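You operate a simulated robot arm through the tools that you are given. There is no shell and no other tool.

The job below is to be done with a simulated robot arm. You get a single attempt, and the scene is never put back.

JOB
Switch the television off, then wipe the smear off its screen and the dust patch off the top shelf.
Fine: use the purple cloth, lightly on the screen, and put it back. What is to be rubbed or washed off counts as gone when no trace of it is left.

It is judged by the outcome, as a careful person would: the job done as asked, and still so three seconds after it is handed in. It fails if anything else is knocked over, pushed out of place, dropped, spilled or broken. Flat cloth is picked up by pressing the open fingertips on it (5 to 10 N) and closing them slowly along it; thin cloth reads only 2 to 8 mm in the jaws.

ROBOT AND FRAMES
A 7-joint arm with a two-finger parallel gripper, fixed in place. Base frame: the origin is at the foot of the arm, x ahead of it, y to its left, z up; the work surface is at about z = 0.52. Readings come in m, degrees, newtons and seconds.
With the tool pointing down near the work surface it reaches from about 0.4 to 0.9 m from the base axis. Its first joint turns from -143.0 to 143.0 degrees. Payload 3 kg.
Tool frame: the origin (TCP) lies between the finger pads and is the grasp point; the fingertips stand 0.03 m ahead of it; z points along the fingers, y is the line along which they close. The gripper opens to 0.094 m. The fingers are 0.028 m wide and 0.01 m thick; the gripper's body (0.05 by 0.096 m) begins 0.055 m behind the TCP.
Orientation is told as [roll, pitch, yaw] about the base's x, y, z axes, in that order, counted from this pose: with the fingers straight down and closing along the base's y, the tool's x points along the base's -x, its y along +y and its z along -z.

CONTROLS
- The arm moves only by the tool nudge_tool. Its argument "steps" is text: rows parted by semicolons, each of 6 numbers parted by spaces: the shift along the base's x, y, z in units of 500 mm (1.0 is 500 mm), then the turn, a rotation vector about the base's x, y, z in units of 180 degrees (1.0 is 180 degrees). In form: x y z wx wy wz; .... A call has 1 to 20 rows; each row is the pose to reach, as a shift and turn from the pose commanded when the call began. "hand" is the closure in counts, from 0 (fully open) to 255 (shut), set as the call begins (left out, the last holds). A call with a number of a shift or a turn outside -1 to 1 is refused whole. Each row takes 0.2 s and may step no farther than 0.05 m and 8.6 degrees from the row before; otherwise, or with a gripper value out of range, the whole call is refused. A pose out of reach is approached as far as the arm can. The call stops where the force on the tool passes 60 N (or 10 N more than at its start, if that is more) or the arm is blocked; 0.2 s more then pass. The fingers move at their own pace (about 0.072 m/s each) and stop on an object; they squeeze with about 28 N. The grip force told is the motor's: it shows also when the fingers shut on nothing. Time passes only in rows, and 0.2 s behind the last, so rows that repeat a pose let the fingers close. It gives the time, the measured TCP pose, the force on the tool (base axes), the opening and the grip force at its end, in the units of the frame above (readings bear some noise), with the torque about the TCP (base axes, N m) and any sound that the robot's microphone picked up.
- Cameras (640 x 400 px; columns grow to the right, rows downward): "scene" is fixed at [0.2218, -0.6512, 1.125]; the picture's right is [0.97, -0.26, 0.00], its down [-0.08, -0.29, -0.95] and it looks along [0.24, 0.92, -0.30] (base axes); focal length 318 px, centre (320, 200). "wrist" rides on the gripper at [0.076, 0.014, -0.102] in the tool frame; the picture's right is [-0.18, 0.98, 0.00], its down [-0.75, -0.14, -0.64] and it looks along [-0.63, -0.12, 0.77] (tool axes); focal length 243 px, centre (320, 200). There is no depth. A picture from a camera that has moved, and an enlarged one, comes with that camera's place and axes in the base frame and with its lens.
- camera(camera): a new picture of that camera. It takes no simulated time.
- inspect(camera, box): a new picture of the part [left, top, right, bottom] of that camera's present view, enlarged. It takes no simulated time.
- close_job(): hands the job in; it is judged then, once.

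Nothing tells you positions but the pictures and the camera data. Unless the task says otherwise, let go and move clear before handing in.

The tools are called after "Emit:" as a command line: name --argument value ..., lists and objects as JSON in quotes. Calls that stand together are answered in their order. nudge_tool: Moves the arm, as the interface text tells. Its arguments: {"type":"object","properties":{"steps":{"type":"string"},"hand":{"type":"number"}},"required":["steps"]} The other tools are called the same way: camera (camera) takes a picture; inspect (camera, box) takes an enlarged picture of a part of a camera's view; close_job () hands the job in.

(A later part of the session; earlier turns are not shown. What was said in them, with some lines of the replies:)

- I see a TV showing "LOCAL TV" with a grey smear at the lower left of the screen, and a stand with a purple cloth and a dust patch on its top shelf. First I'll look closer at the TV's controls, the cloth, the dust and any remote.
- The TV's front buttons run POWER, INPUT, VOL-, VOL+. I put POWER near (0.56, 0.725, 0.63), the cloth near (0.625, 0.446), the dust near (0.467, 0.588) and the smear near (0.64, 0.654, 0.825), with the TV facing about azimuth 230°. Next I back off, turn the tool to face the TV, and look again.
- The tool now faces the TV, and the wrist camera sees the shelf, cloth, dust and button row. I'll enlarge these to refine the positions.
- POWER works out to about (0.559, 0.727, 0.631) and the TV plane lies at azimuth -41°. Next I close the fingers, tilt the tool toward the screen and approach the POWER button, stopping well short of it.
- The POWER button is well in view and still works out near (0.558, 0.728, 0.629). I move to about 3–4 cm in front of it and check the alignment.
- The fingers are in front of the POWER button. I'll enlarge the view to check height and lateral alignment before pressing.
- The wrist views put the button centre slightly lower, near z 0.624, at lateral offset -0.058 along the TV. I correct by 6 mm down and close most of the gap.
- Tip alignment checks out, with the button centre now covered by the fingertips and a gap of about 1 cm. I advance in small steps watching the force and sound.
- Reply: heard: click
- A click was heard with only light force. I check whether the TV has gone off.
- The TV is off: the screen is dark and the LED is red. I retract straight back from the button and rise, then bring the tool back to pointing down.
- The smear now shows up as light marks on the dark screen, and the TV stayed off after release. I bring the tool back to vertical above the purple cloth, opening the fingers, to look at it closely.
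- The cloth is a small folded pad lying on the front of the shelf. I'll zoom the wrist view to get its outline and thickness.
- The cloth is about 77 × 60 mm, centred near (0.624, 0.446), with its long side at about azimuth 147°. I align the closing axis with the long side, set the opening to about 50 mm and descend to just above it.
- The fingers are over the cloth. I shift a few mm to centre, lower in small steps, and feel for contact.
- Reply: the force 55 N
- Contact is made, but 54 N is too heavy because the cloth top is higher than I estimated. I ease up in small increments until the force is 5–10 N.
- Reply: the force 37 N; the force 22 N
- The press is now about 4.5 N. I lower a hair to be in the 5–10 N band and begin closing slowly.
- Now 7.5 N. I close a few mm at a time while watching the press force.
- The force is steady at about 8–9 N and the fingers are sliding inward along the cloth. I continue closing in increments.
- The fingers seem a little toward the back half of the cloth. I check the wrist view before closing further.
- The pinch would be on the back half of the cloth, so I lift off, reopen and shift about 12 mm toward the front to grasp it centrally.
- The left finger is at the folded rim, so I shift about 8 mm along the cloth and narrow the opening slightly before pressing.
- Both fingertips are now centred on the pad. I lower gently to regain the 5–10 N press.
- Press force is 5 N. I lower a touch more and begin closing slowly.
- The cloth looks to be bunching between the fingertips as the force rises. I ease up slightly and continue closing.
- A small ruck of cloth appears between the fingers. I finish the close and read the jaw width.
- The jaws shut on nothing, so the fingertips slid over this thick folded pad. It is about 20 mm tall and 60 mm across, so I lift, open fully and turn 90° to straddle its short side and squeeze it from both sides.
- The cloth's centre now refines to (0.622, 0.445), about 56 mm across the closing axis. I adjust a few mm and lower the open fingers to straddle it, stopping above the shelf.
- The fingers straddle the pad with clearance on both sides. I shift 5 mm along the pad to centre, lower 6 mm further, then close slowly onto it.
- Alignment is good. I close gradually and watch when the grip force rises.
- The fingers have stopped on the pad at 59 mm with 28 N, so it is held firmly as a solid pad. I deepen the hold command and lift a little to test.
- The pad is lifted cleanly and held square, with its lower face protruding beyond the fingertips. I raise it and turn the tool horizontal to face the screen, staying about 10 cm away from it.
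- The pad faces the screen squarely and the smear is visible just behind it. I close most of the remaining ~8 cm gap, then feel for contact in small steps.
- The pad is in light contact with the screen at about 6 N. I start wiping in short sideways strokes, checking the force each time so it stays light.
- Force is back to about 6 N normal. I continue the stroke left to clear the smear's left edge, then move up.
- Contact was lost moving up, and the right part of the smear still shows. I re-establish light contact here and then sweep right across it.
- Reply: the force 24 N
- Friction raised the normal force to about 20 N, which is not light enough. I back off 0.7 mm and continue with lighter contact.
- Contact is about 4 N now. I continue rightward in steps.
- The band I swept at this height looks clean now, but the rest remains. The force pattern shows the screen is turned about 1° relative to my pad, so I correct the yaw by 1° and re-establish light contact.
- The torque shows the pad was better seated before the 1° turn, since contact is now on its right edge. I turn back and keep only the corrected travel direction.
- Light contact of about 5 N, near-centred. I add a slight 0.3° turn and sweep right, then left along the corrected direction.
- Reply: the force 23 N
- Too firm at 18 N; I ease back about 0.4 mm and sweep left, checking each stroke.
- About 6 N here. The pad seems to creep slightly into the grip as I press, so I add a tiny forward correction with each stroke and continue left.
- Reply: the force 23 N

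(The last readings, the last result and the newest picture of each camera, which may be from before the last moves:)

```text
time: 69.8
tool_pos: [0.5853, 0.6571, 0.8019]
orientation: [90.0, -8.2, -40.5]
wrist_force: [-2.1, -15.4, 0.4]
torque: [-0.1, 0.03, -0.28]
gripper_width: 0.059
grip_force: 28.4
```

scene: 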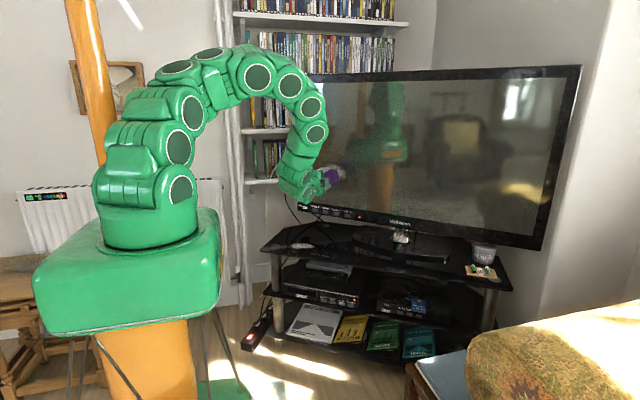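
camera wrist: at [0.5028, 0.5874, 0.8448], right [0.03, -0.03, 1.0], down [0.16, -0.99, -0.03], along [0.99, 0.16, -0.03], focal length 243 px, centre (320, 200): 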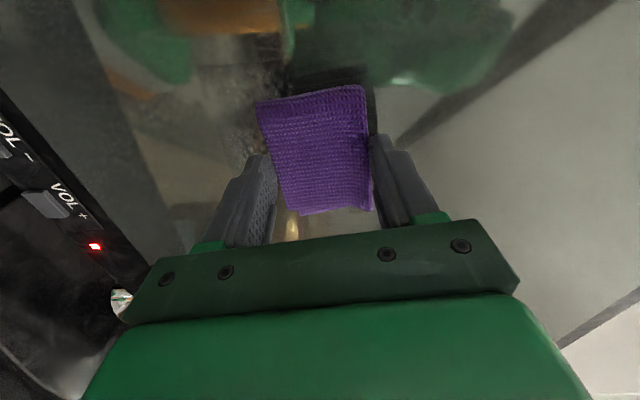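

Emit:
nudge_tool --steps "-0.0154 0.0129 0 0 0 0; -0.0305 0.0260 0 0 0 0"

Emit:
inspect --camera "scene" --box '[300, 140, 380, 190]'

Emit:
inspect --camera "scene" --box '[316, 155, 364, 185]'

```text
time: 70.4
tool_pos: [0.5695, 0.6694, 0.802]
orientation: [90.0, -8.1, -40.5]
wrist_force: [-0.6, -1.1, 0.3]
torque: [-0.03, 0.01, 0.03]
gripper_width: 0.059
grip_force: 28.1
```

```text
8.00 times, centred on (340, 165) of scene
camera zoom: at [0.2218, -0.6512, 1.125], right [0.97, -0.26, 0.0], down [-0.08, -0.29, -0.95], along [0.24, 0.92, -0.3], focal length 2548 px, centre (160, 480)
```

zoom: 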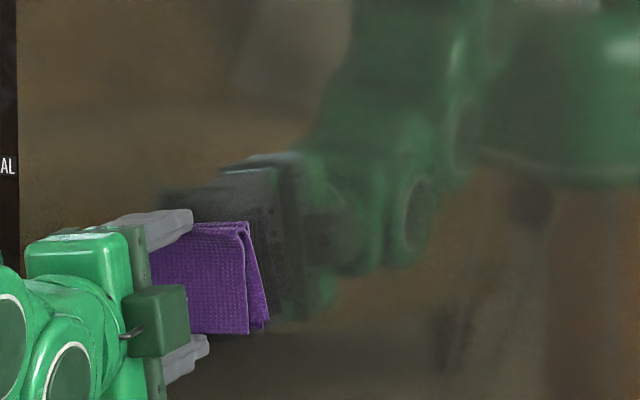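

```text
13.33 times, centred on (340, 170) of scene
camera zoom: at [0.2218, -0.6512, 1.125], right [0.97, -0.26, 0.0], down [-0.08, -0.29, -0.95], along [0.24, 0.92, -0.3], focal length 4247 px, centre (53, 600)
```

zoom: 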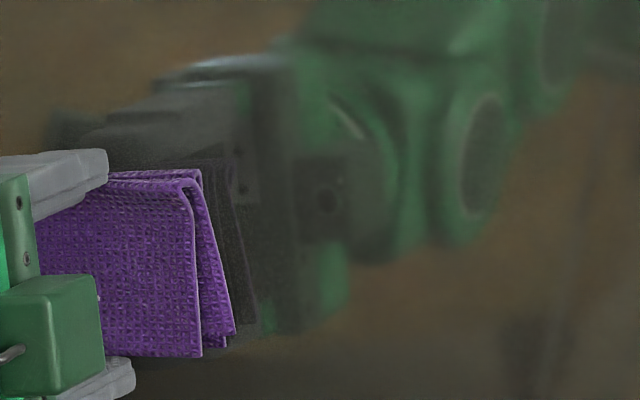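

The whole right side of the smear is gone. I retract from the screen and drop lower to see the area that was hidden behind the pad.

Emit:
nudge_tool --steps "-0.03 -0.0345 0 0 0 0; -0.08 -0.092 0 0 0 0; -0.12 -0.138 -0.06 0 0 0; -0.12 -0.138 -0.14 0 0 0; -0.12 -0.138 -0.22 0 0 0"

Emit:
inspect --camera "scene" --box '[300, 140, 380, 190]'

Emit:
camera --camera "scene"

Emit:
camera --camera "wrist"

```text
time: 71.6
tool_pos: [0.5106, 0.5985, 0.6902]
orientation: [90.0, -8.1, -40.6]
wrist_force: [-0.5, 0.2, 0.2]
torque: [0.0, -0.03, 0.0]
gripper_width: 0.0587
grip_force: 28.2
```

```text
8.00 times, centred on (340, 165) of scene
camera zoom: at [0.2218, -0.6512, 1.125], right [0.97, -0.26, 0.0], down [-0.08, -0.29, -0.95], along [0.24, 0.92, -0.3], focal length 2548 px, centre (160, 480)
```

zoom: 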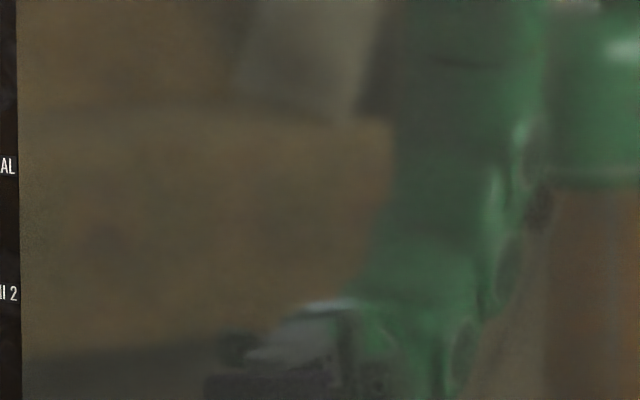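

```text
taken
```

scene: 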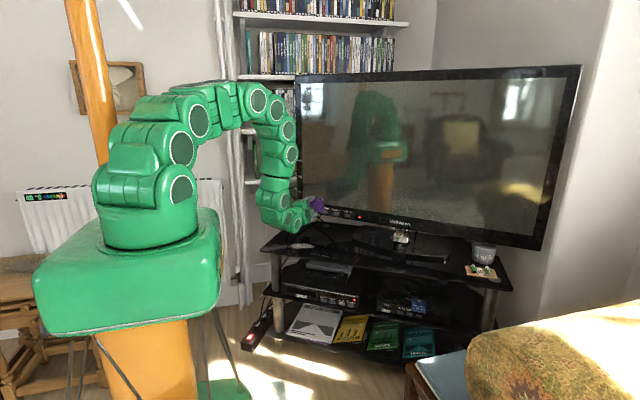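

```text
taken
camera wrist: at [0.3852, 0.5718, 0.6945], right [0.03, -0.03, 1.0], down [0.16, -0.99, -0.03], along [0.99, 0.16, -0.03], focal length 243 px, centre (320, 200)
```

wrist: 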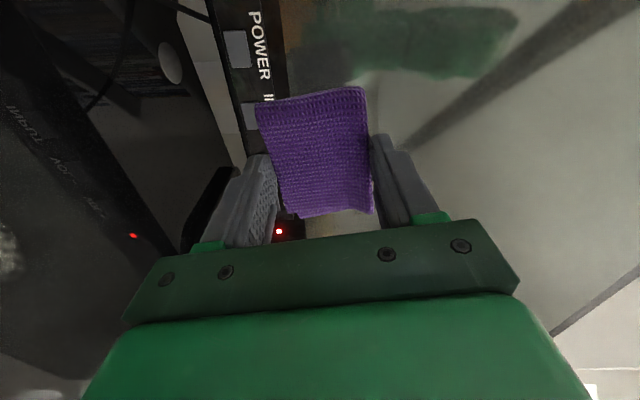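

No smear is visible now. I enlarge the smear area further to be sure no trace is left.

Emit:
inspect --camera "scene" --box '[316, 158, 364, 188]'

Emit:
inspect --camera "scene" --box '[322, 160, 346, 175]'

Emit:
inspect --camera "scene" --box '[330, 168, 354, 183]'

Emit:
inspect --camera "wrist" --box '[330, 0, 640, 190]'

```text
13.33 times, centred on (340, 173) of scene
camera zoom: at [0.2218, -0.6512, 1.125], right [0.97, -0.26, 0.0], down [-0.08, -0.29, -0.95], along [0.24, 0.92, -0.3], focal length 4247 px, centre (53, 560)
```

zoom: 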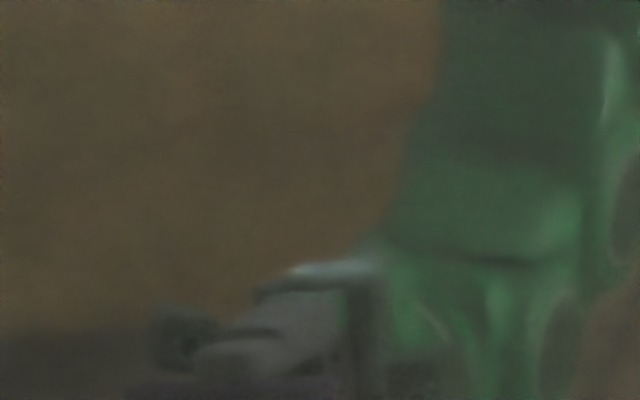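

```text
16.00 times, centred on (334, 168) of scene
camera zoom: at [0.2218, -0.6512, 1.125], right [0.97, -0.26, 0.0], down [-0.08, -0.29, -0.95], along [0.24, 0.92, -0.3], focal length 5096 px, centre (96, 720)
```

zoom: 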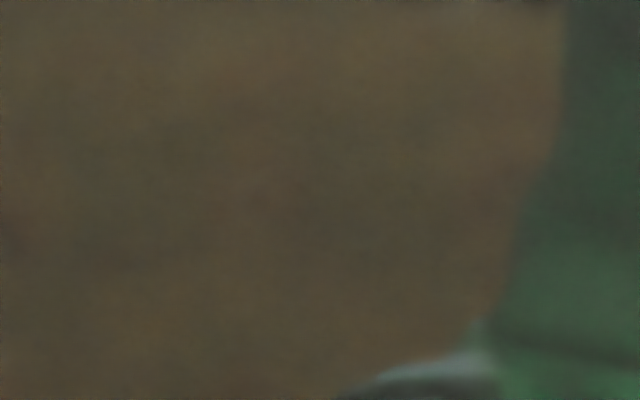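

```text
16.00 times, centred on (342, 176) of scene
camera zoom: at [0.2218, -0.6512, 1.125], right [0.97, -0.26, 0.0], down [-0.08, -0.29, -0.95], along [0.24, 0.92, -0.3], focal length 5096 px, centre (-32, 592)
```

zoom: 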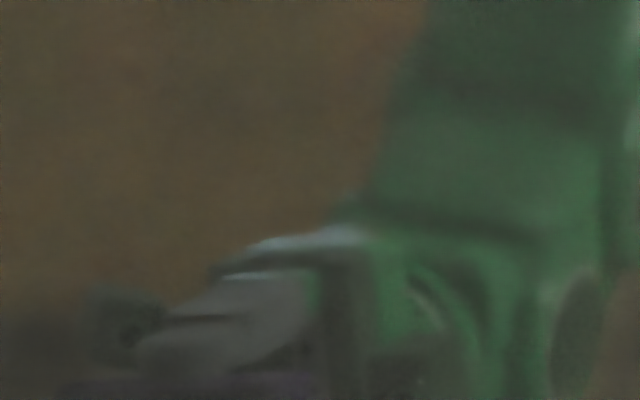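

```text
2.06 times, centred on (485, 95) of wrist
camera zoom: at [0.3852, 0.5718, 0.6945], right [0.03, -0.03, 1.0], down [0.16, -0.99, -0.03], along [0.99, 0.16, -0.03], focal length 501 px, centre (-21, 417)
```

zoom: 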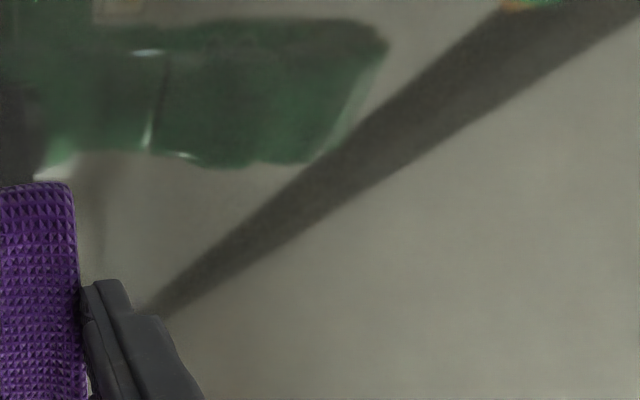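

The screen is clean with no trace visible. Next is the dust patch, centred near (0.464, 0.578), so I turn the tool back to pointing down above it.

Emit:
nudge_tool --steps "-0.012 -0.008 0.02 -0.03427 0.02986 0; -0.024 -0.014 0.04 -0.06854 0.05972 0; -0.036 -0.02 0.06 -0.10281 0.08958 0; -0.044 -0.024 0.08 -0.13708 0.11944 0; -0.052 -0.026 0.09 -0.17135 0.1493 0; -0.06 -0.028 0.09 -0.20562 0.17916 0; -0.068 -0.03 0.09 -0.23989 0.20902 0; -0.076 -0.032 0.09 -0.27416 0.23888 0; -0.084 -0.035 0.09 -0.30843 0.26874 0; -0.09 -0.037 0.09 -0.3427 0.2986 0; -0.0932 -0.039 0.09 -0.377 0.3285 0; -0.0932 -0.039 0.09 -0.377 0.3285 0"

Emit:
camera --camera "wrist"

Emit:
inspect --camera "scene" --box '[250, 190, 380, 271]'

```text
time: 74.2
tool_pos: [0.4632, 0.5798, 0.7354]
orientation: [0.0, 0.4, -33.0]
wrist_force: [-0.4, -1.5, -0.1]
torque: [-0.01, -0.03, 0.01]
gripper_width: 0.0587
grip_force: 27.9
```

```text
taken
camera wrist: at [0.408, 0.6328, 0.8397], right [0.69, 0.72, 0.0], down [0.56, -0.53, 0.64], along [0.46, -0.44, -0.77], focal length 243 px, centre (320, 200)
```

wrist: 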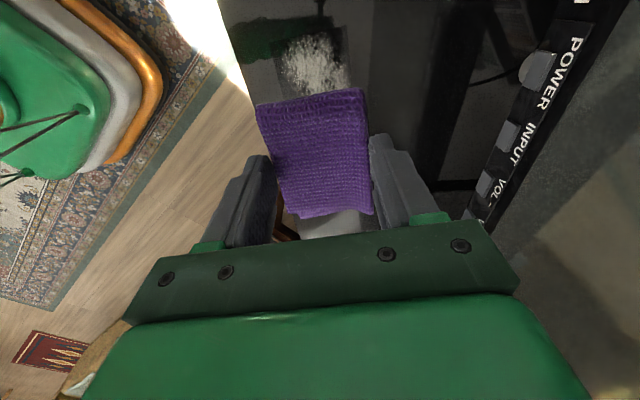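

```text
4.92 times, centred on (315, 230) of scene
camera zoom: at [0.2218, -0.6512, 1.125], right [0.97, -0.26, 0.0], down [-0.08, -0.29, -0.95], along [0.24, 0.92, -0.3], focal length 1568 px, centre (345, 50)
```

zoom: 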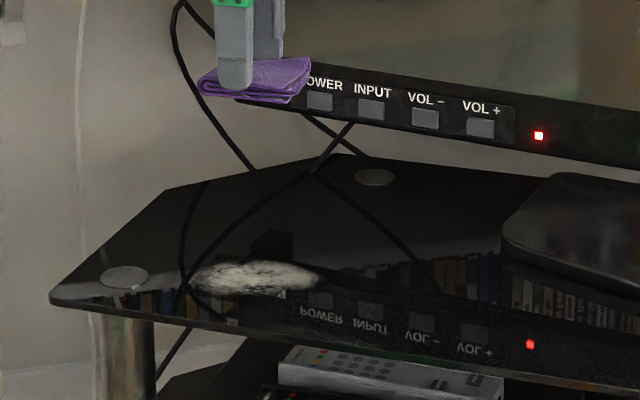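

The wiping area around the dust is clear (the dark lines are reflections of cables behind the shelf). I descend above the centre of the dust, correcting a 0.4° tilt, and stop above the shelf.

Emit:
nudge_tool --steps "0.001 -0.006 -0.08 -0.0015 -0.0017 0; 0.002 -0.013 -0.16 -0.0015 -0.0017 0; 0.003 -0.0222 -0.24 -0.0015 -0.0017 0; 0.003 -0.0222 -0.3 -0.0015 -0.0017 0; 0.003 -0.0222 -0.32 -0.0015 -0.0017 0; 0.003 -0.0222 -0.32 -0.0015 -0.0017 0"

Emit:
inspect --camera "scene" --box '[270, 215, 366, 275]'

Emit:
camera --camera "wrist"

```text
time: 75.6
tool_pos: [0.4644, 0.5675, 0.5748]
orientation: [-0.1, 0.1, -33.0]
wrist_force: [0.6, -0.1, -0.3]
torque: [0.0, 0.02, 0.02]
gripper_width: 0.059
grip_force: 27.6
```

```text
6.67 times, centred on (318, 245) of scene
camera zoom: at [0.2218, -0.6512, 1.125], right [0.97, -0.26, 0.0], down [-0.08, -0.29, -0.95], along [0.24, 0.92, -0.3], focal length 2124 px, centre (333, -100)
```

zoom: 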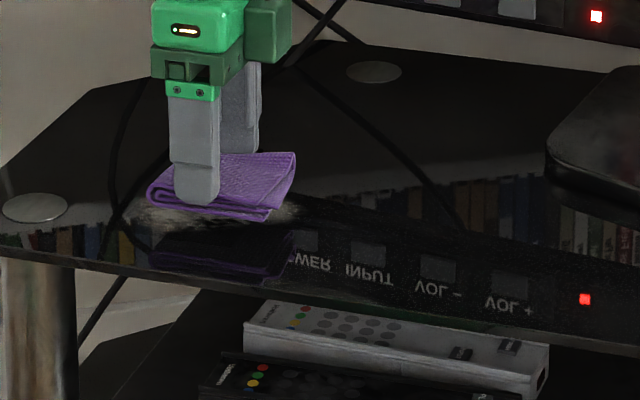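

```text
taken
camera wrist: at [0.409, 0.6218, 0.6787], right [0.69, 0.72, 0.0], down [0.56, -0.53, 0.64], along [0.46, -0.44, -0.77], focal length 243 px, centre (320, 200)
```

wrist: 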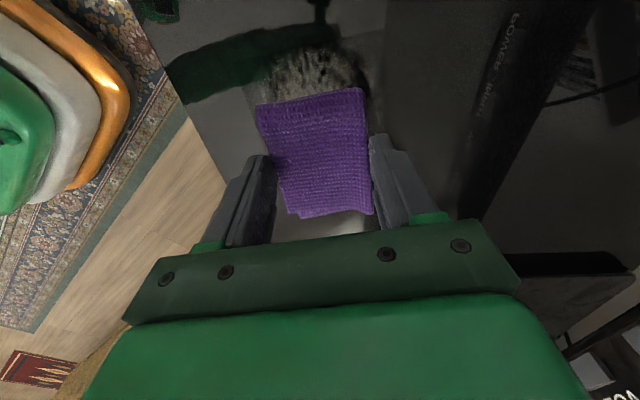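

The pad is right over the dust, a little above the shelf. I lower in small steps to feel contact.

Emit:
nudge_tool --steps "0 0 -0.008 0 0 0; 0 0 -0.016 0 0 0; 0 0 -0.016 0 0 0"

```text
time: 76.4
tool_pos: [0.4649, 0.5677, 0.567]
orientation: [0.0, 0.0, -32.9]
wrist_force: [-0.6, -0.8, -0.7]
torque: [0.0, -0.02, 0.02]
gripper_width: 0.0588
grip_force: 28.2
```

Emit:
nudge_tool --steps "0 0 -0.004 0 0 0; 0 0 -0.008 0 0 0; 0 0 -0.008 0 0 0"

```text
time: 77.2
tool_pos: [0.4637, 0.5682, 0.5633]
orientation: [-0.1, 0.0, -33.0]
wrist_force: [-0.2, 0.0, -0.3]
torque: [0.0, -0.01, 0.02]
gripper_width: 0.059
grip_force: 27.8
```

Emit:
nudge_tool --steps "0 0 -0.002 0 0 0; 0 0 -0.002 0 0 0"

```text
time: 77.8
tool_pos: [0.4638, 0.5684, 0.5632]
orientation: [0.1, 0.1, -33.0]
wrist_force: [0.9, 0.0, 0.4]
torque: [0.01, -0.03, 0.01]
gripper_width: 0.0588
grip_force: 27.9
```

Emit:
nudge_tool --steps "0 0 -0.002 0 0 0; 0 0 -0.002 0 0 0"

```text
time: 78.4
tool_pos: [0.465, 0.5686, 0.5608]
orientation: [0.0, 0.0, -33.1]
wrist_force: [0.4, 0.1, -0.2]
torque: [0.03, 0.0, 0.04]
gripper_width: 0.0589
grip_force: 28.5
```

Emit:
nudge_tool --steps "0 0 -0.001 0 0 0; 0 0 -0.002 0 0 0; 0 0 -0.002 0 0 0"

Emit:
inspect --camera "scene" --box '[286, 225, 334, 255]'

```text
time: 79.2
tool_pos: [0.465, 0.5687, 0.5602]
orientation: [0.0, 0.0, -32.9]
wrist_force: [0.2, -0.7, 3.2]
torque: [-0.01, 0.04, 0.02]
gripper_width: 0.0589
grip_force: 27.9
```

```text
13.33 times, centred on (310, 240) of scene
camera zoom: at [0.2218, -0.6512, 1.125], right [0.97, -0.26, 0.0], down [-0.08, -0.29, -0.95], along [0.24, 0.92, -0.3], focal length 4247 px, centre (453, -333)
```

zoom: 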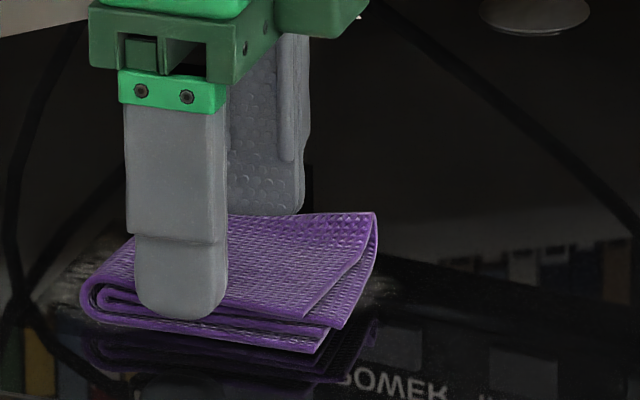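

Contact at about 3 N on the shelf. I press a touch more and sweep along the pad's length in short strokes.

Emit:
nudge_tool --steps "0 0 -0.0004 0 0 0; -0.0168 0.0109 -0.0004 0 0 0; -0.0335 0.0218 -0.0004 0 0 0"

```text
time: 80.0
tool_pos: [0.4483, 0.5812, 0.5607]
orientation: [0.0, 0.0, -33.0]
wrist_force: [2.0, -0.5, 3.6]
torque: [0.02, -0.01, -0.04]
gripper_width: 0.0587
grip_force: 28.1
```

Emit:
nudge_tool --steps "-0.0168 0.0109 -0.0004 0 0 0; -0.0335 0.0218 -0.0004 0 0 0; -0.0503 0.0327 -0.0004 0 0 0; -0.067 0.0436 -0.0004 0 0 0"

```text
time: 81.0
tool_pos: [0.4148, 0.6005, 0.5608]
orientation: [0.0, 0.1, -33.1]
wrist_force: [-0.3, 0.9, -0.3]
torque: [0.0, 0.01, -0.03]
gripper_width: 0.0589
grip_force: 28.0
```

Emit:
nudge_tool --steps "0 0 -0.001 0 0 0; 0 0 -0.001 0 0 0"

Emit:
inspect --camera "scene" --box '[278, 220, 342, 260]'

```text
time: 81.6
tool_pos: [0.4155, 0.6015, 0.5614]
orientation: [0.1, 0.1, -33.1]
wrist_force: [0.8, -0.3, 3.9]
torque: [0.04, 0.05, -0.01]
gripper_width: 0.0589
grip_force: 28.0
```

```text
10.00 times, centred on (310, 240) of scene
camera zoom: at [0.2218, -0.6512, 1.125], right [0.97, -0.26, 0.0], down [-0.08, -0.29, -0.95], along [0.24, 0.92, -0.3], focal length 3185 px, centre (420, -200)
```

zoom: 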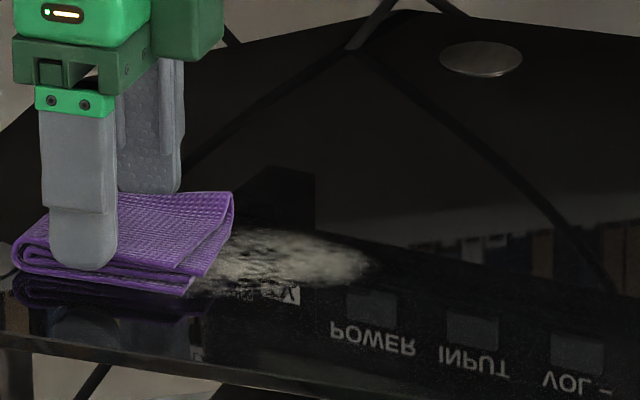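

Emit:
nudge_tool --steps "0.0168 -0.0109 -0.0005 0 0 0; 0.0335 -0.0218 -0.0006 0 0 0; 0.0503 -0.0327 -0.0007 0 0 0; 0.067 -0.0436 -0.0008 0 0 0"

```text
time: 82.6
tool_pos: [0.4477, 0.5781, 0.5609]
orientation: [0.0, 0.0, -33.0]
wrist_force: [-3.0, 2.9, 7.9]
torque: [0.11, 0.25, -0.06]
gripper_width: 0.0589
grip_force: 27.9
```

Emit:
nudge_tool --steps "0.0168 -0.0109 0 0 0 0; 0.0335 -0.0218 0 0 0 0; 0.0503 -0.0327 0 0 0 0; 0.067 -0.0436 0 0 0 0"

```text
time: 83.6
tool_pos: [0.4825, 0.5555, 0.56]
orientation: [0.0, 0.1, -33.0]
wrist_force: [-4.3, 5.2, 13.4]
torque: [0.19, 0.07, 0.02]
gripper_width: 0.0593
grip_force: 28.1
```

Emit:
nudge_tool --steps "0.0168 -0.0109 0.0003 0 0 0; 0.0335 -0.0218 0.0004 0 0 0; 0.0503 -0.0327 0.0005 0 0 0; 0.067 -0.0436 0.0005 0 0 0; 0.0838 -0.0545 0.0005 0 0 0"

Emit:
inspect --camera "scene" --box '[278, 220, 342, 260]'

Emit:
camera --camera "wrist"

```text
time: 84.8
tool_pos: [0.5227, 0.5305, 0.5596]
orientation: [0.1, 0.0, -33.0]
wrist_force: [-1.5, 1.6, 3.5]
torque: [0.07, 0.02, 0.04]
gripper_width: 0.0589
grip_force: 28.7
```

```text
10.00 times, centred on (310, 240) of scene
camera zoom: at [0.2218, -0.6512, 1.125], right [0.97, -0.26, 0.0], down [-0.08, -0.29, -0.95], along [0.24, 0.92, -0.3], focal length 3185 px, centre (420, -200)
```

zoom: 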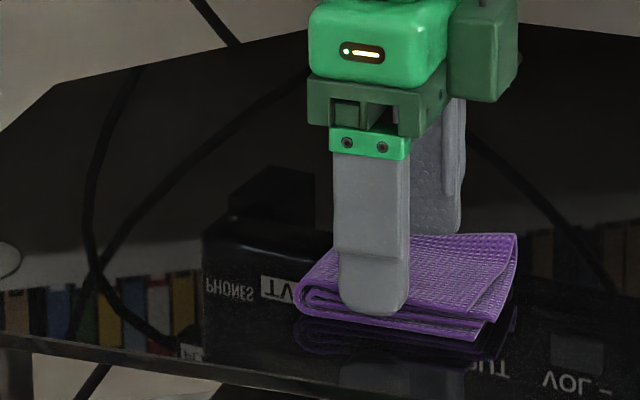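

```text
taken
camera wrist: at [0.4673, 0.5836, 0.6629], right [0.69, 0.72, 0.0], down [0.56, -0.53, 0.64], along [0.46, -0.44, -0.77], focal length 243 px, centre (320, 200)
```

wrist: 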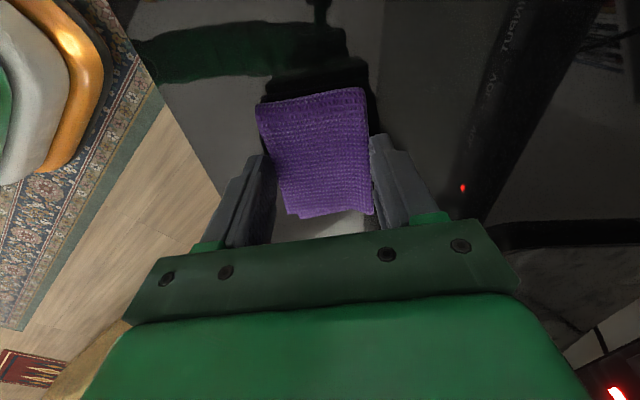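

The dust looks gone on the part already swept. I enlarge to look for remaining traces around the swept area.

Emit:
inspect --camera "scene" --box '[278, 232, 326, 262]'

Emit:
inspect --camera "wrist" --box '[160, 0, 400, 150]'

```text
13.33 times, centred on (302, 247) of scene
camera zoom: at [0.2218, -0.6512, 1.125], right [0.97, -0.26, 0.0], down [-0.08, -0.29, -0.95], along [0.24, 0.92, -0.3], focal length 4247 px, centre (560, -427)
```

zoom: 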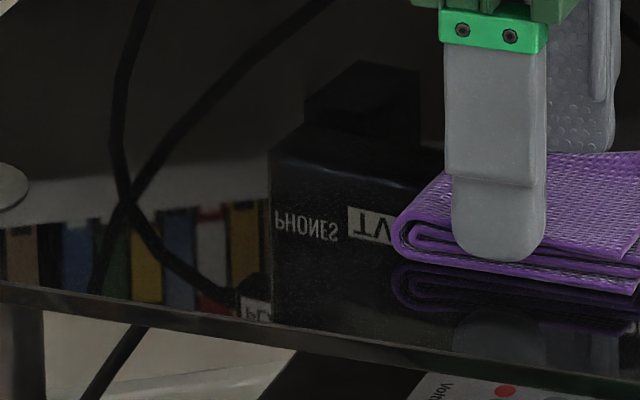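

```text
2.67 times, centred on (280, 75) of wrist
camera zoom: at [0.4673, 0.5836, 0.6629], right [0.69, 0.72, 0.0], down [0.56, -0.53, 0.64], along [0.46, -0.44, -0.77], focal length 647 px, centre (427, 533)
```

zoom: 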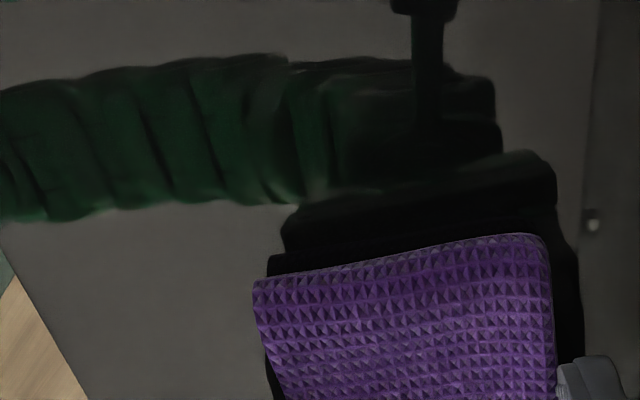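

No trace to the left of the pad. I finish the stroke a bit further, lift, and look underneath.

Emit:
nudge_tool --steps "0.0168 -0.0109 -0.0002 0 0 0; 0.0335 -0.0218 -0.0003 0 0 0; 0.0335 -0.0218 0.02 0 0 0; 0.0335 -0.0218 0.1 0 0 0; 0.05 -0.0326 0.18 0 0 0; 0.1 -0.0653 0.22 0 0 0; 0.15 -0.098 0.22 0 0 0"

Emit:
camera --camera "wrist"

Emit:
inspect --camera "scene" --box '[278, 220, 342, 260]'

Emit:
inspect --camera "scene" --box '[286, 235, 326, 260]'

```text
time: 86.4
tool_pos: [0.599, 0.4793, 0.6697]
orientation: [-0.1, 0.0, -33.0]
wrist_force: [0.2, -0.3, -0.1]
torque: [0.03, 0.01, -0.02]
gripper_width: 0.0589
grip_force: 27.9
```

```text
taken
camera wrist: at [0.5422, 0.5332, 0.7725], right [0.69, 0.72, 0.0], down [0.56, -0.53, 0.64], along [0.46, -0.44, -0.77], focal length 243 px, centre (320, 200)
```

wrist: 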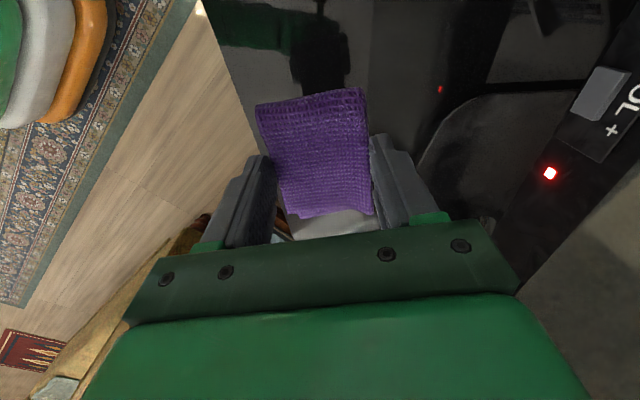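

```text
10.00 times, centred on (310, 240) of scene
camera zoom: at [0.2218, -0.6512, 1.125], right [0.97, -0.26, 0.0], down [-0.08, -0.29, -0.95], along [0.24, 0.92, -0.3], focal length 3185 px, centre (420, -200)
```

zoom: 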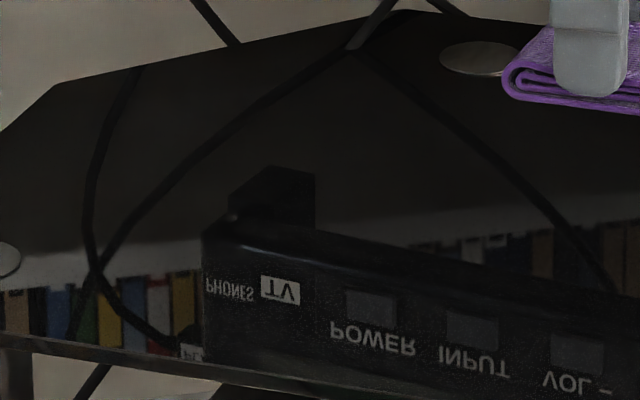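

```text
16.00 times, centred on (306, 248) of scene
camera zoom: at [0.2218, -0.6512, 1.125], right [0.97, -0.26, 0.0], down [-0.08, -0.29, -0.95], along [0.24, 0.92, -0.3], focal length 5096 px, centre (544, -560)
```

zoom: 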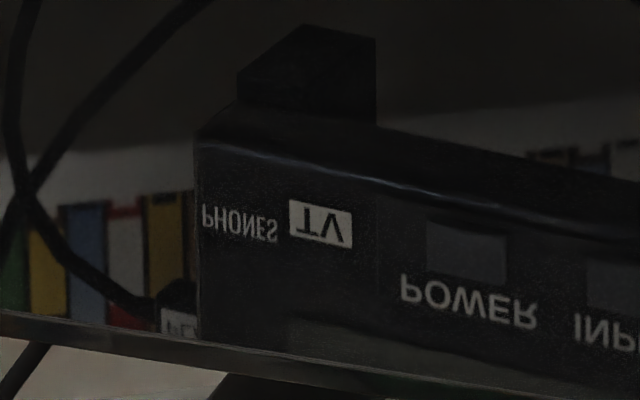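

The shelf is spotless. I recheck the smear area of the screen and the other objects from this arm position.

Emit:
camera --camera "scene"

Emit:
inspect --camera "scene" --box '[300, 145, 380, 195]'

Emit:
inspect --camera "scene" --box '[322, 160, 354, 180]'

Emit:
inspect --camera "scene" --box '[400, 200, 560, 300]'

```text
taken
```

scene: 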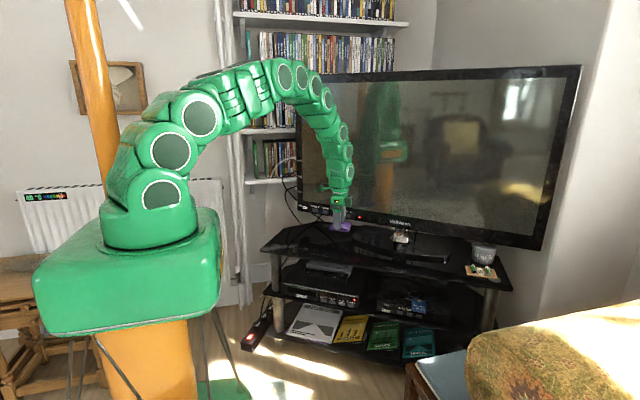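

```text
8.00 times, centred on (340, 170) of scene
camera zoom: at [0.2218, -0.6512, 1.125], right [0.97, -0.26, 0.0], down [-0.08, -0.29, -0.95], along [0.24, 0.92, -0.3], focal length 2548 px, centre (160, 440)
```

zoom: 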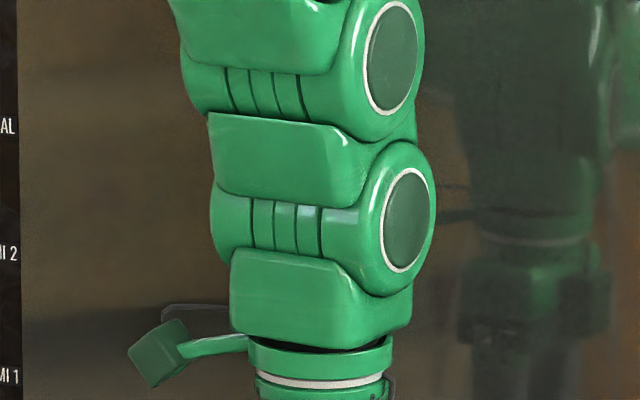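

```text
16.00 times, centred on (338, 170) of scene
camera zoom: at [0.2218, -0.6512, 1.125], right [0.97, -0.26, 0.0], down [-0.08, -0.29, -0.95], along [0.24, 0.92, -0.3], focal length 5096 px, centre (32, 680)
```

zoom: 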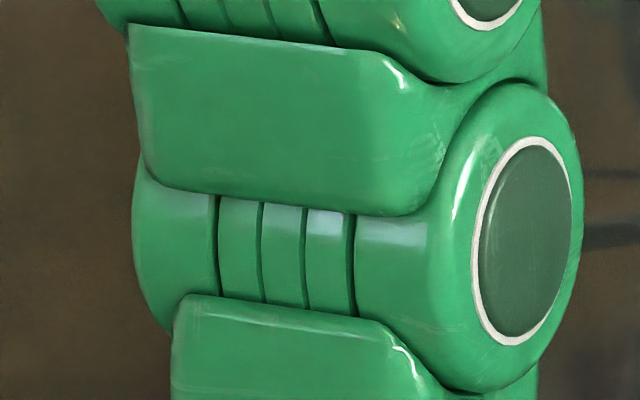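

```text
4.00 times, centred on (480, 250) of scene
camera zoom: at [0.2218, -0.6512, 1.125], right [0.97, -0.26, 0.0], down [-0.08, -0.29, -0.95], along [0.24, 0.92, -0.3], focal length 1274 px, centre (-320, 0)
```

zoom: 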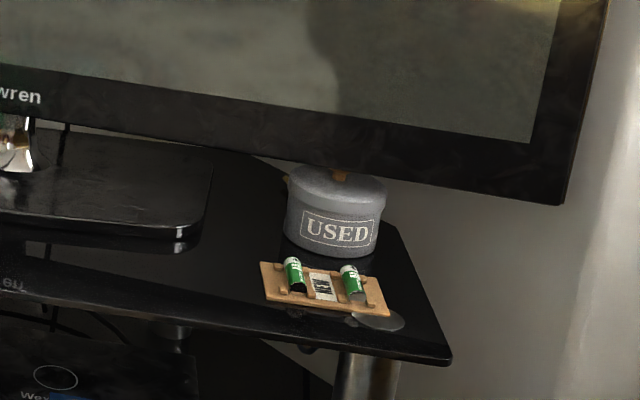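

Nothing else has moved. I carry the cloth back over its original spot at about (0.6245, 0.4435) and lower it to just above the shelf.

Emit:
nudge_tool --steps "0.025 -0.036 0 0 0 0; 0.051 -0.0716 -0.03 0 0 0; 0.051 -0.0716 -0.1 0 0 0; 0.051 -0.0716 -0.16 0 0 0; 0.051 -0.0716 -0.2 0 0 0; 0.051 -0.0716 -0.2 0 0 0"

Emit:
inspect --camera "scene" --box '[318, 225, 382, 265]'

```text
time: 87.8
tool_pos: [0.6254, 0.4442, 0.5715]
orientation: [-0.1, 0.0, -33.0]
wrist_force: [-1.0, 0.1, 0.5]
torque: [0.0, -0.02, 0.02]
gripper_width: 0.0589
grip_force: 27.9
```

```text
10.00 times, centred on (350, 245) of scene
camera zoom: at [0.2218, -0.6512, 1.125], right [0.97, -0.26, 0.0], down [-0.08, -0.29, -0.95], along [0.24, 0.92, -0.3], focal length 3185 px, centre (20, -250)
```

zoom: 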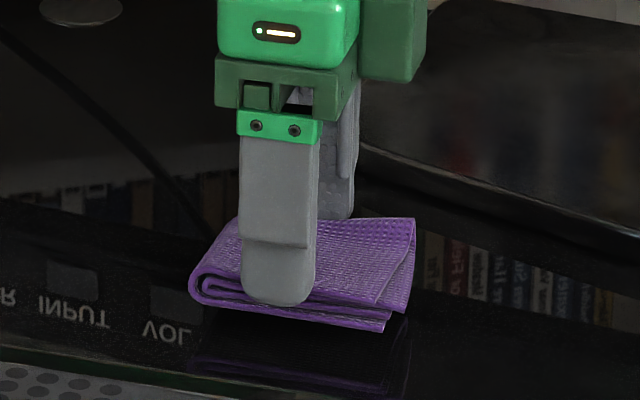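

Emit:
nudge_tool --steps "-0.004 0.001 -0.006 0 0 0; -0.004 0.001 -0.014 0 0 0; -0.004 0.001 -0.018 0 0 0; -0.004 0.001 -0.018 0 0 0"

```text
time: 88.8
tool_pos: [0.6215, 0.4451, 0.5605]
orientation: [0.0, 0.0, -33.0]
wrist_force: [-0.7, 0.1, -0.4]
torque: [0.03, -0.01, 0.0]
gripper_width: 0.0591
grip_force: 28.1
```

Emit:
nudge_tool --steps "0 0 -0.002 0 0 0; 0 0 -0.002 0 0 0"

```text
time: 89.4
tool_pos: [0.6213, 0.4448, 0.5599]
orientation: [-0.1, 0.0, -33.0]
wrist_force: [-0.6, 0.4, 0.2]
torque: [0.01, 0.03, -0.01]
gripper_width: 0.059
grip_force: 28.0
```

Emit:
nudge_tool --steps "0 0 -0.001 0 0 0; 0 0 -0.001 0 0 0"

```text
time: 90.0
tool_pos: [0.6219, 0.4461, 0.5592]
orientation: [-0.1, 0.0, -33.0]
wrist_force: [-2.4, -2.8, 11.0]
torque: [-0.11, 0.03, 0.01]
gripper_width: 0.0587
grip_force: 28.2
```

The pad is seated on the shelf. I ease the pressure and open the fingers gradually.

Emit:
nudge_tool --steps "0 0 0.0004 0 0 0; 0 0 0.0004 0 0 0" --hand 92

Emit:
nudge_tool --steps "0 0 0 0 0 0; 0 0 0 0 0 0" --hand 75

Emit:
nudge_tool --steps "0 0 0 0 0 0; 0 0 0 0 0 0" --hand 20

Emit:
inspect --camera "scene" --box '[318, 225, 382, 265]'

Emit:
camera --camera "wrist"

```text
time: 90.6
tool_pos: [0.6217, 0.4463, 0.5583]
orientation: [-0.1, 0.0, -32.9]
wrist_force: [0.2, -0.2, 0.0]
torque: [-0.04, 0.0, -0.03]
gripper_width: 0.0611
grip_force: 1.0
```

```text
time: 91.2
tool_pos: [0.6217, 0.4465, 0.5586]
orientation: [0.1, 0.0, -32.9]
wrist_force: [-0.7, 0.6, -0.5]
torque: [0.01, 0.01, 0.04]
gripper_width: 0.0664
grip_force: 0.1
```

```text
time: 91.8
tool_pos: [0.6225, 0.4457, 0.5585]
orientation: [-0.1, -0.1, -33.0]
wrist_force: [0.3, 0.7, -0.7]
torque: [0.01, 0.03, 0.07]
gripper_width: 0.0869
grip_force: 0.1
```

```text
10.00 times, centred on (350, 245) of scene
camera zoom: at [0.2218, -0.6512, 1.125], right [0.97, -0.26, 0.0], down [-0.08, -0.29, -0.95], along [0.24, 0.92, -0.3], focal length 3185 px, centre (20, -250)
```

zoom: 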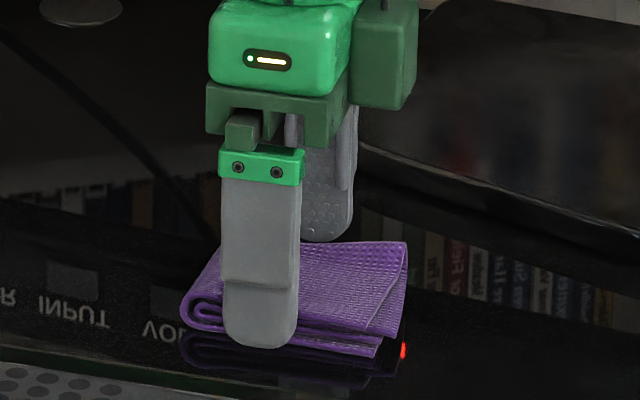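

```text
taken
camera wrist: at [0.5657, 0.4997, 0.6624], right [0.69, 0.72, 0.0], down [0.56, -0.53, 0.64], along [0.46, -0.44, -0.77], focal length 243 px, centre (320, 200)
```

wrist: 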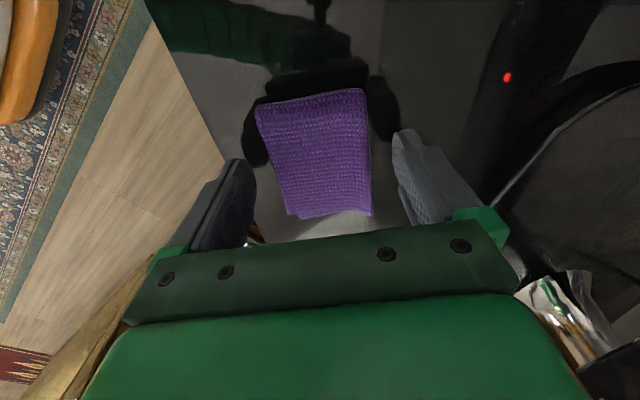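

The cloth lies flat where it started (same image position as at the beginning). I lift straight up and move clear.

Emit:
nudge_tool --steps "0 0 0.02 0 0 0; 0 0 0.08 0 0 0; 0 0 0.16 0 0 0; 0 0 0.24 0 0 0; 0 0 0.32 0 0 0; -0.05 -0.03 0.38 0 0 0; -0.12 -0.06 0.42 0 0 0; -0.18 -0.1 0.44 0 0 0; -0.24 -0.14 0.46 0 0 0" --hand 10

Emit:
camera --camera "scene"

Emit:
camera --camera "wrist"

Emit:
inspect --camera "scene" --box '[260, 180, 420, 280]'

Emit:
inspect --camera "scene" --box '[300, 145, 380, 195]'

```text
time: 93.8
tool_pos: [0.5028, 0.3767, 0.7921]
orientation: [-0.1, 0.0, -33.0]
wrist_force: [-0.9, -0.1, 0.1]
torque: [-0.01, 0.0, 0.01]
gripper_width: 0.0903
grip_force: 0.1
```

```text
taken
```

scene: 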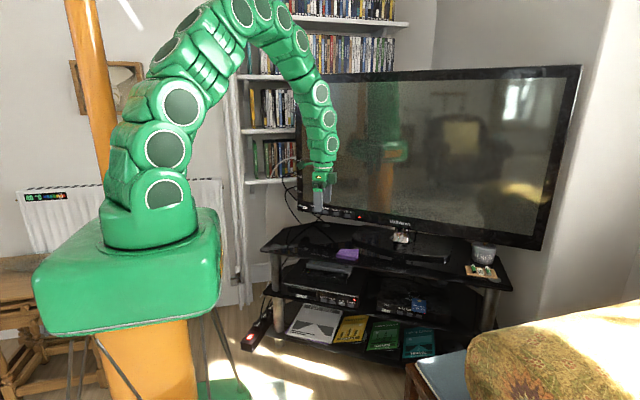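

```text
taken
camera wrist: at [0.4454, 0.4301, 0.8947], right [0.69, 0.72, 0.0], down [0.56, -0.53, 0.64], along [0.46, -0.44, -0.77], focal length 243 px, centre (320, 200)
```

wrist: 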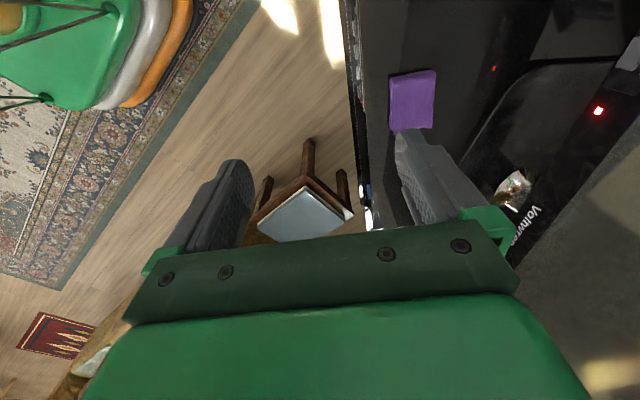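

```text
4.00 times, centred on (340, 230) of scene
camera zoom: at [0.2218, -0.6512, 1.125], right [0.97, -0.26, 0.0], down [-0.08, -0.29, -0.95], along [0.24, 0.92, -0.3], focal length 1274 px, centre (240, 80)
```

zoom: 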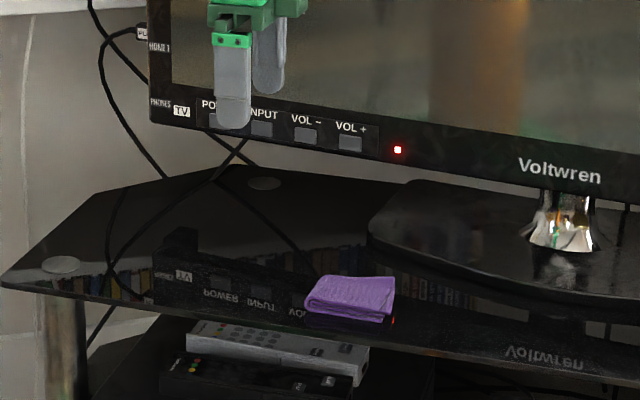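

```text
8.00 times, centred on (340, 170) of scene
camera zoom: at [0.2218, -0.6512, 1.125], right [0.97, -0.26, 0.0], down [-0.08, -0.29, -0.95], along [0.24, 0.92, -0.3], focal length 2548 px, centre (160, 440)
```

zoom: 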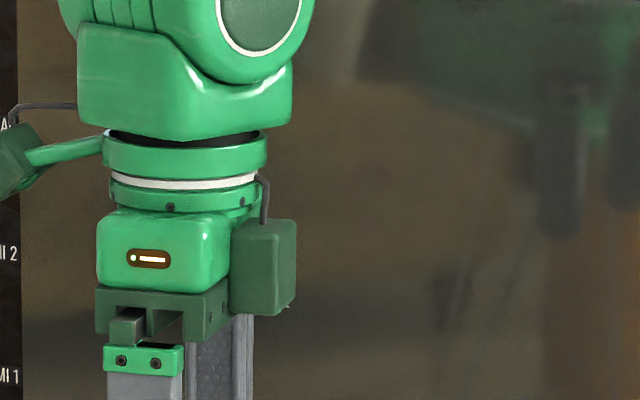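

The TV, cloth and other items are all in place. I move the arm further away for one last unobstructed check of the screen.

Emit:
nudge_tool --steps "-0.06 -0.06 0.02 0 0 0; -0.12 -0.12 0.04 0 0 0; -0.16 -0.18 0.06 0 0 0; -0.2 -0.25 0.08 0 0 0; -0.2 -0.25 0.08 0 0 0"

Emit:
inspect --camera "scene" --box '[300, 145, 380, 195]'

Emit:
inspect --camera "scene" --box '[320, 157, 360, 182]'

Emit:
camera --camera "scene"

```text
time: 95.0
tool_pos: [0.3999, 0.2518, 0.8279]
orientation: [0.1, 0.1, -32.9]
wrist_force: [1.1, 0.2, 0.3]
torque: [-0.03, 0.0, 0.01]
gripper_width: 0.09
grip_force: 0.1
```

```text
8.00 times, centred on (340, 170) of scene
camera zoom: at [0.2218, -0.6512, 1.125], right [0.97, -0.26, 0.0], down [-0.08, -0.29, -0.95], along [0.24, 0.92, -0.3], focal length 2548 px, centre (160, 440)
```

zoom: 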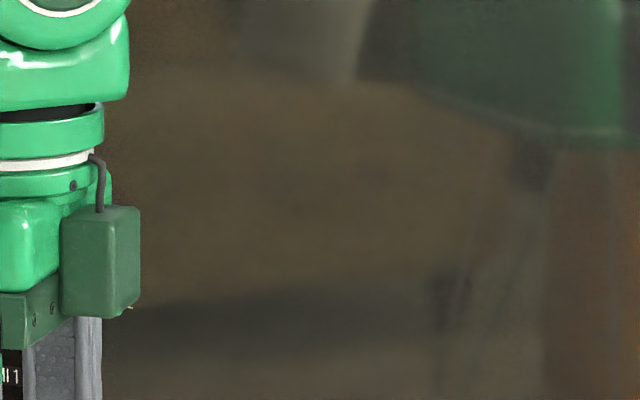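

```text
16.00 times, centred on (340, 170) of scene
camera zoom: at [0.2218, -0.6512, 1.125], right [0.97, -0.26, 0.0], down [-0.08, -0.29, -0.95], along [0.24, 0.92, -0.3], focal length 5096 px, centre (0, 688)
```

zoom: 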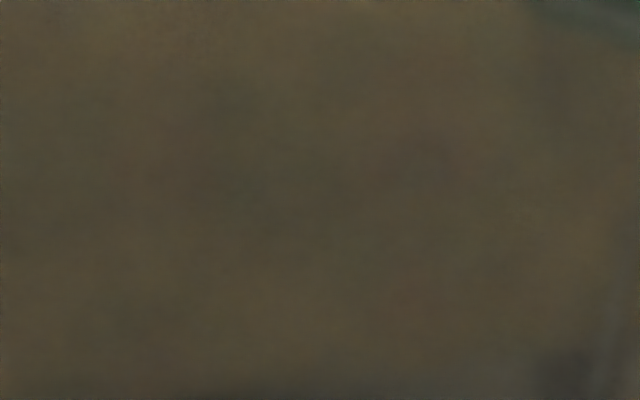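

```text
taken
```

scene: 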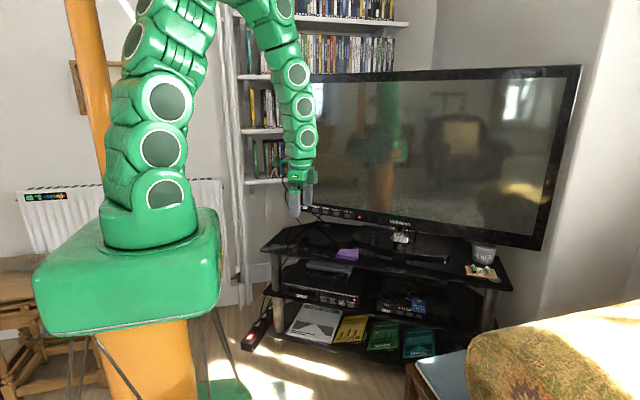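

The TV is off with its red standby light showing, and neither the smear nor the dust shows in the close-up pictures. The purple cloth is back in its place, nothing else has moved and the arm is clear, so I hand the job in.

Emit:
close_job

```text
The job is handed in.
```

The TV is off, the smear is gone from the screen and the dust is gone from the top shelf. The last close-up pictures show no trace of either, and nothing else appears to have moved.

- **Television:** I pressed POWER once. The screen went dark, the light turned red, and the set stayed off.
- **Screen:** I aimed for about 5 N with the cloth. For a few moments friction pushed it up to about 20 N, and I backed off each time. I saw no sign of damage, but those moments were firmer than "lightly".
- **Shelf:** the dust came off in one back-and-forth sweep, at up to about 13 N.
- **Cloth:** it slipped when I tried to pinch it from above, and I pressed on it with up to 54 N while finding its height. I then gripped it by its sides instead. It is back where it started, to within a couple of millimetres.
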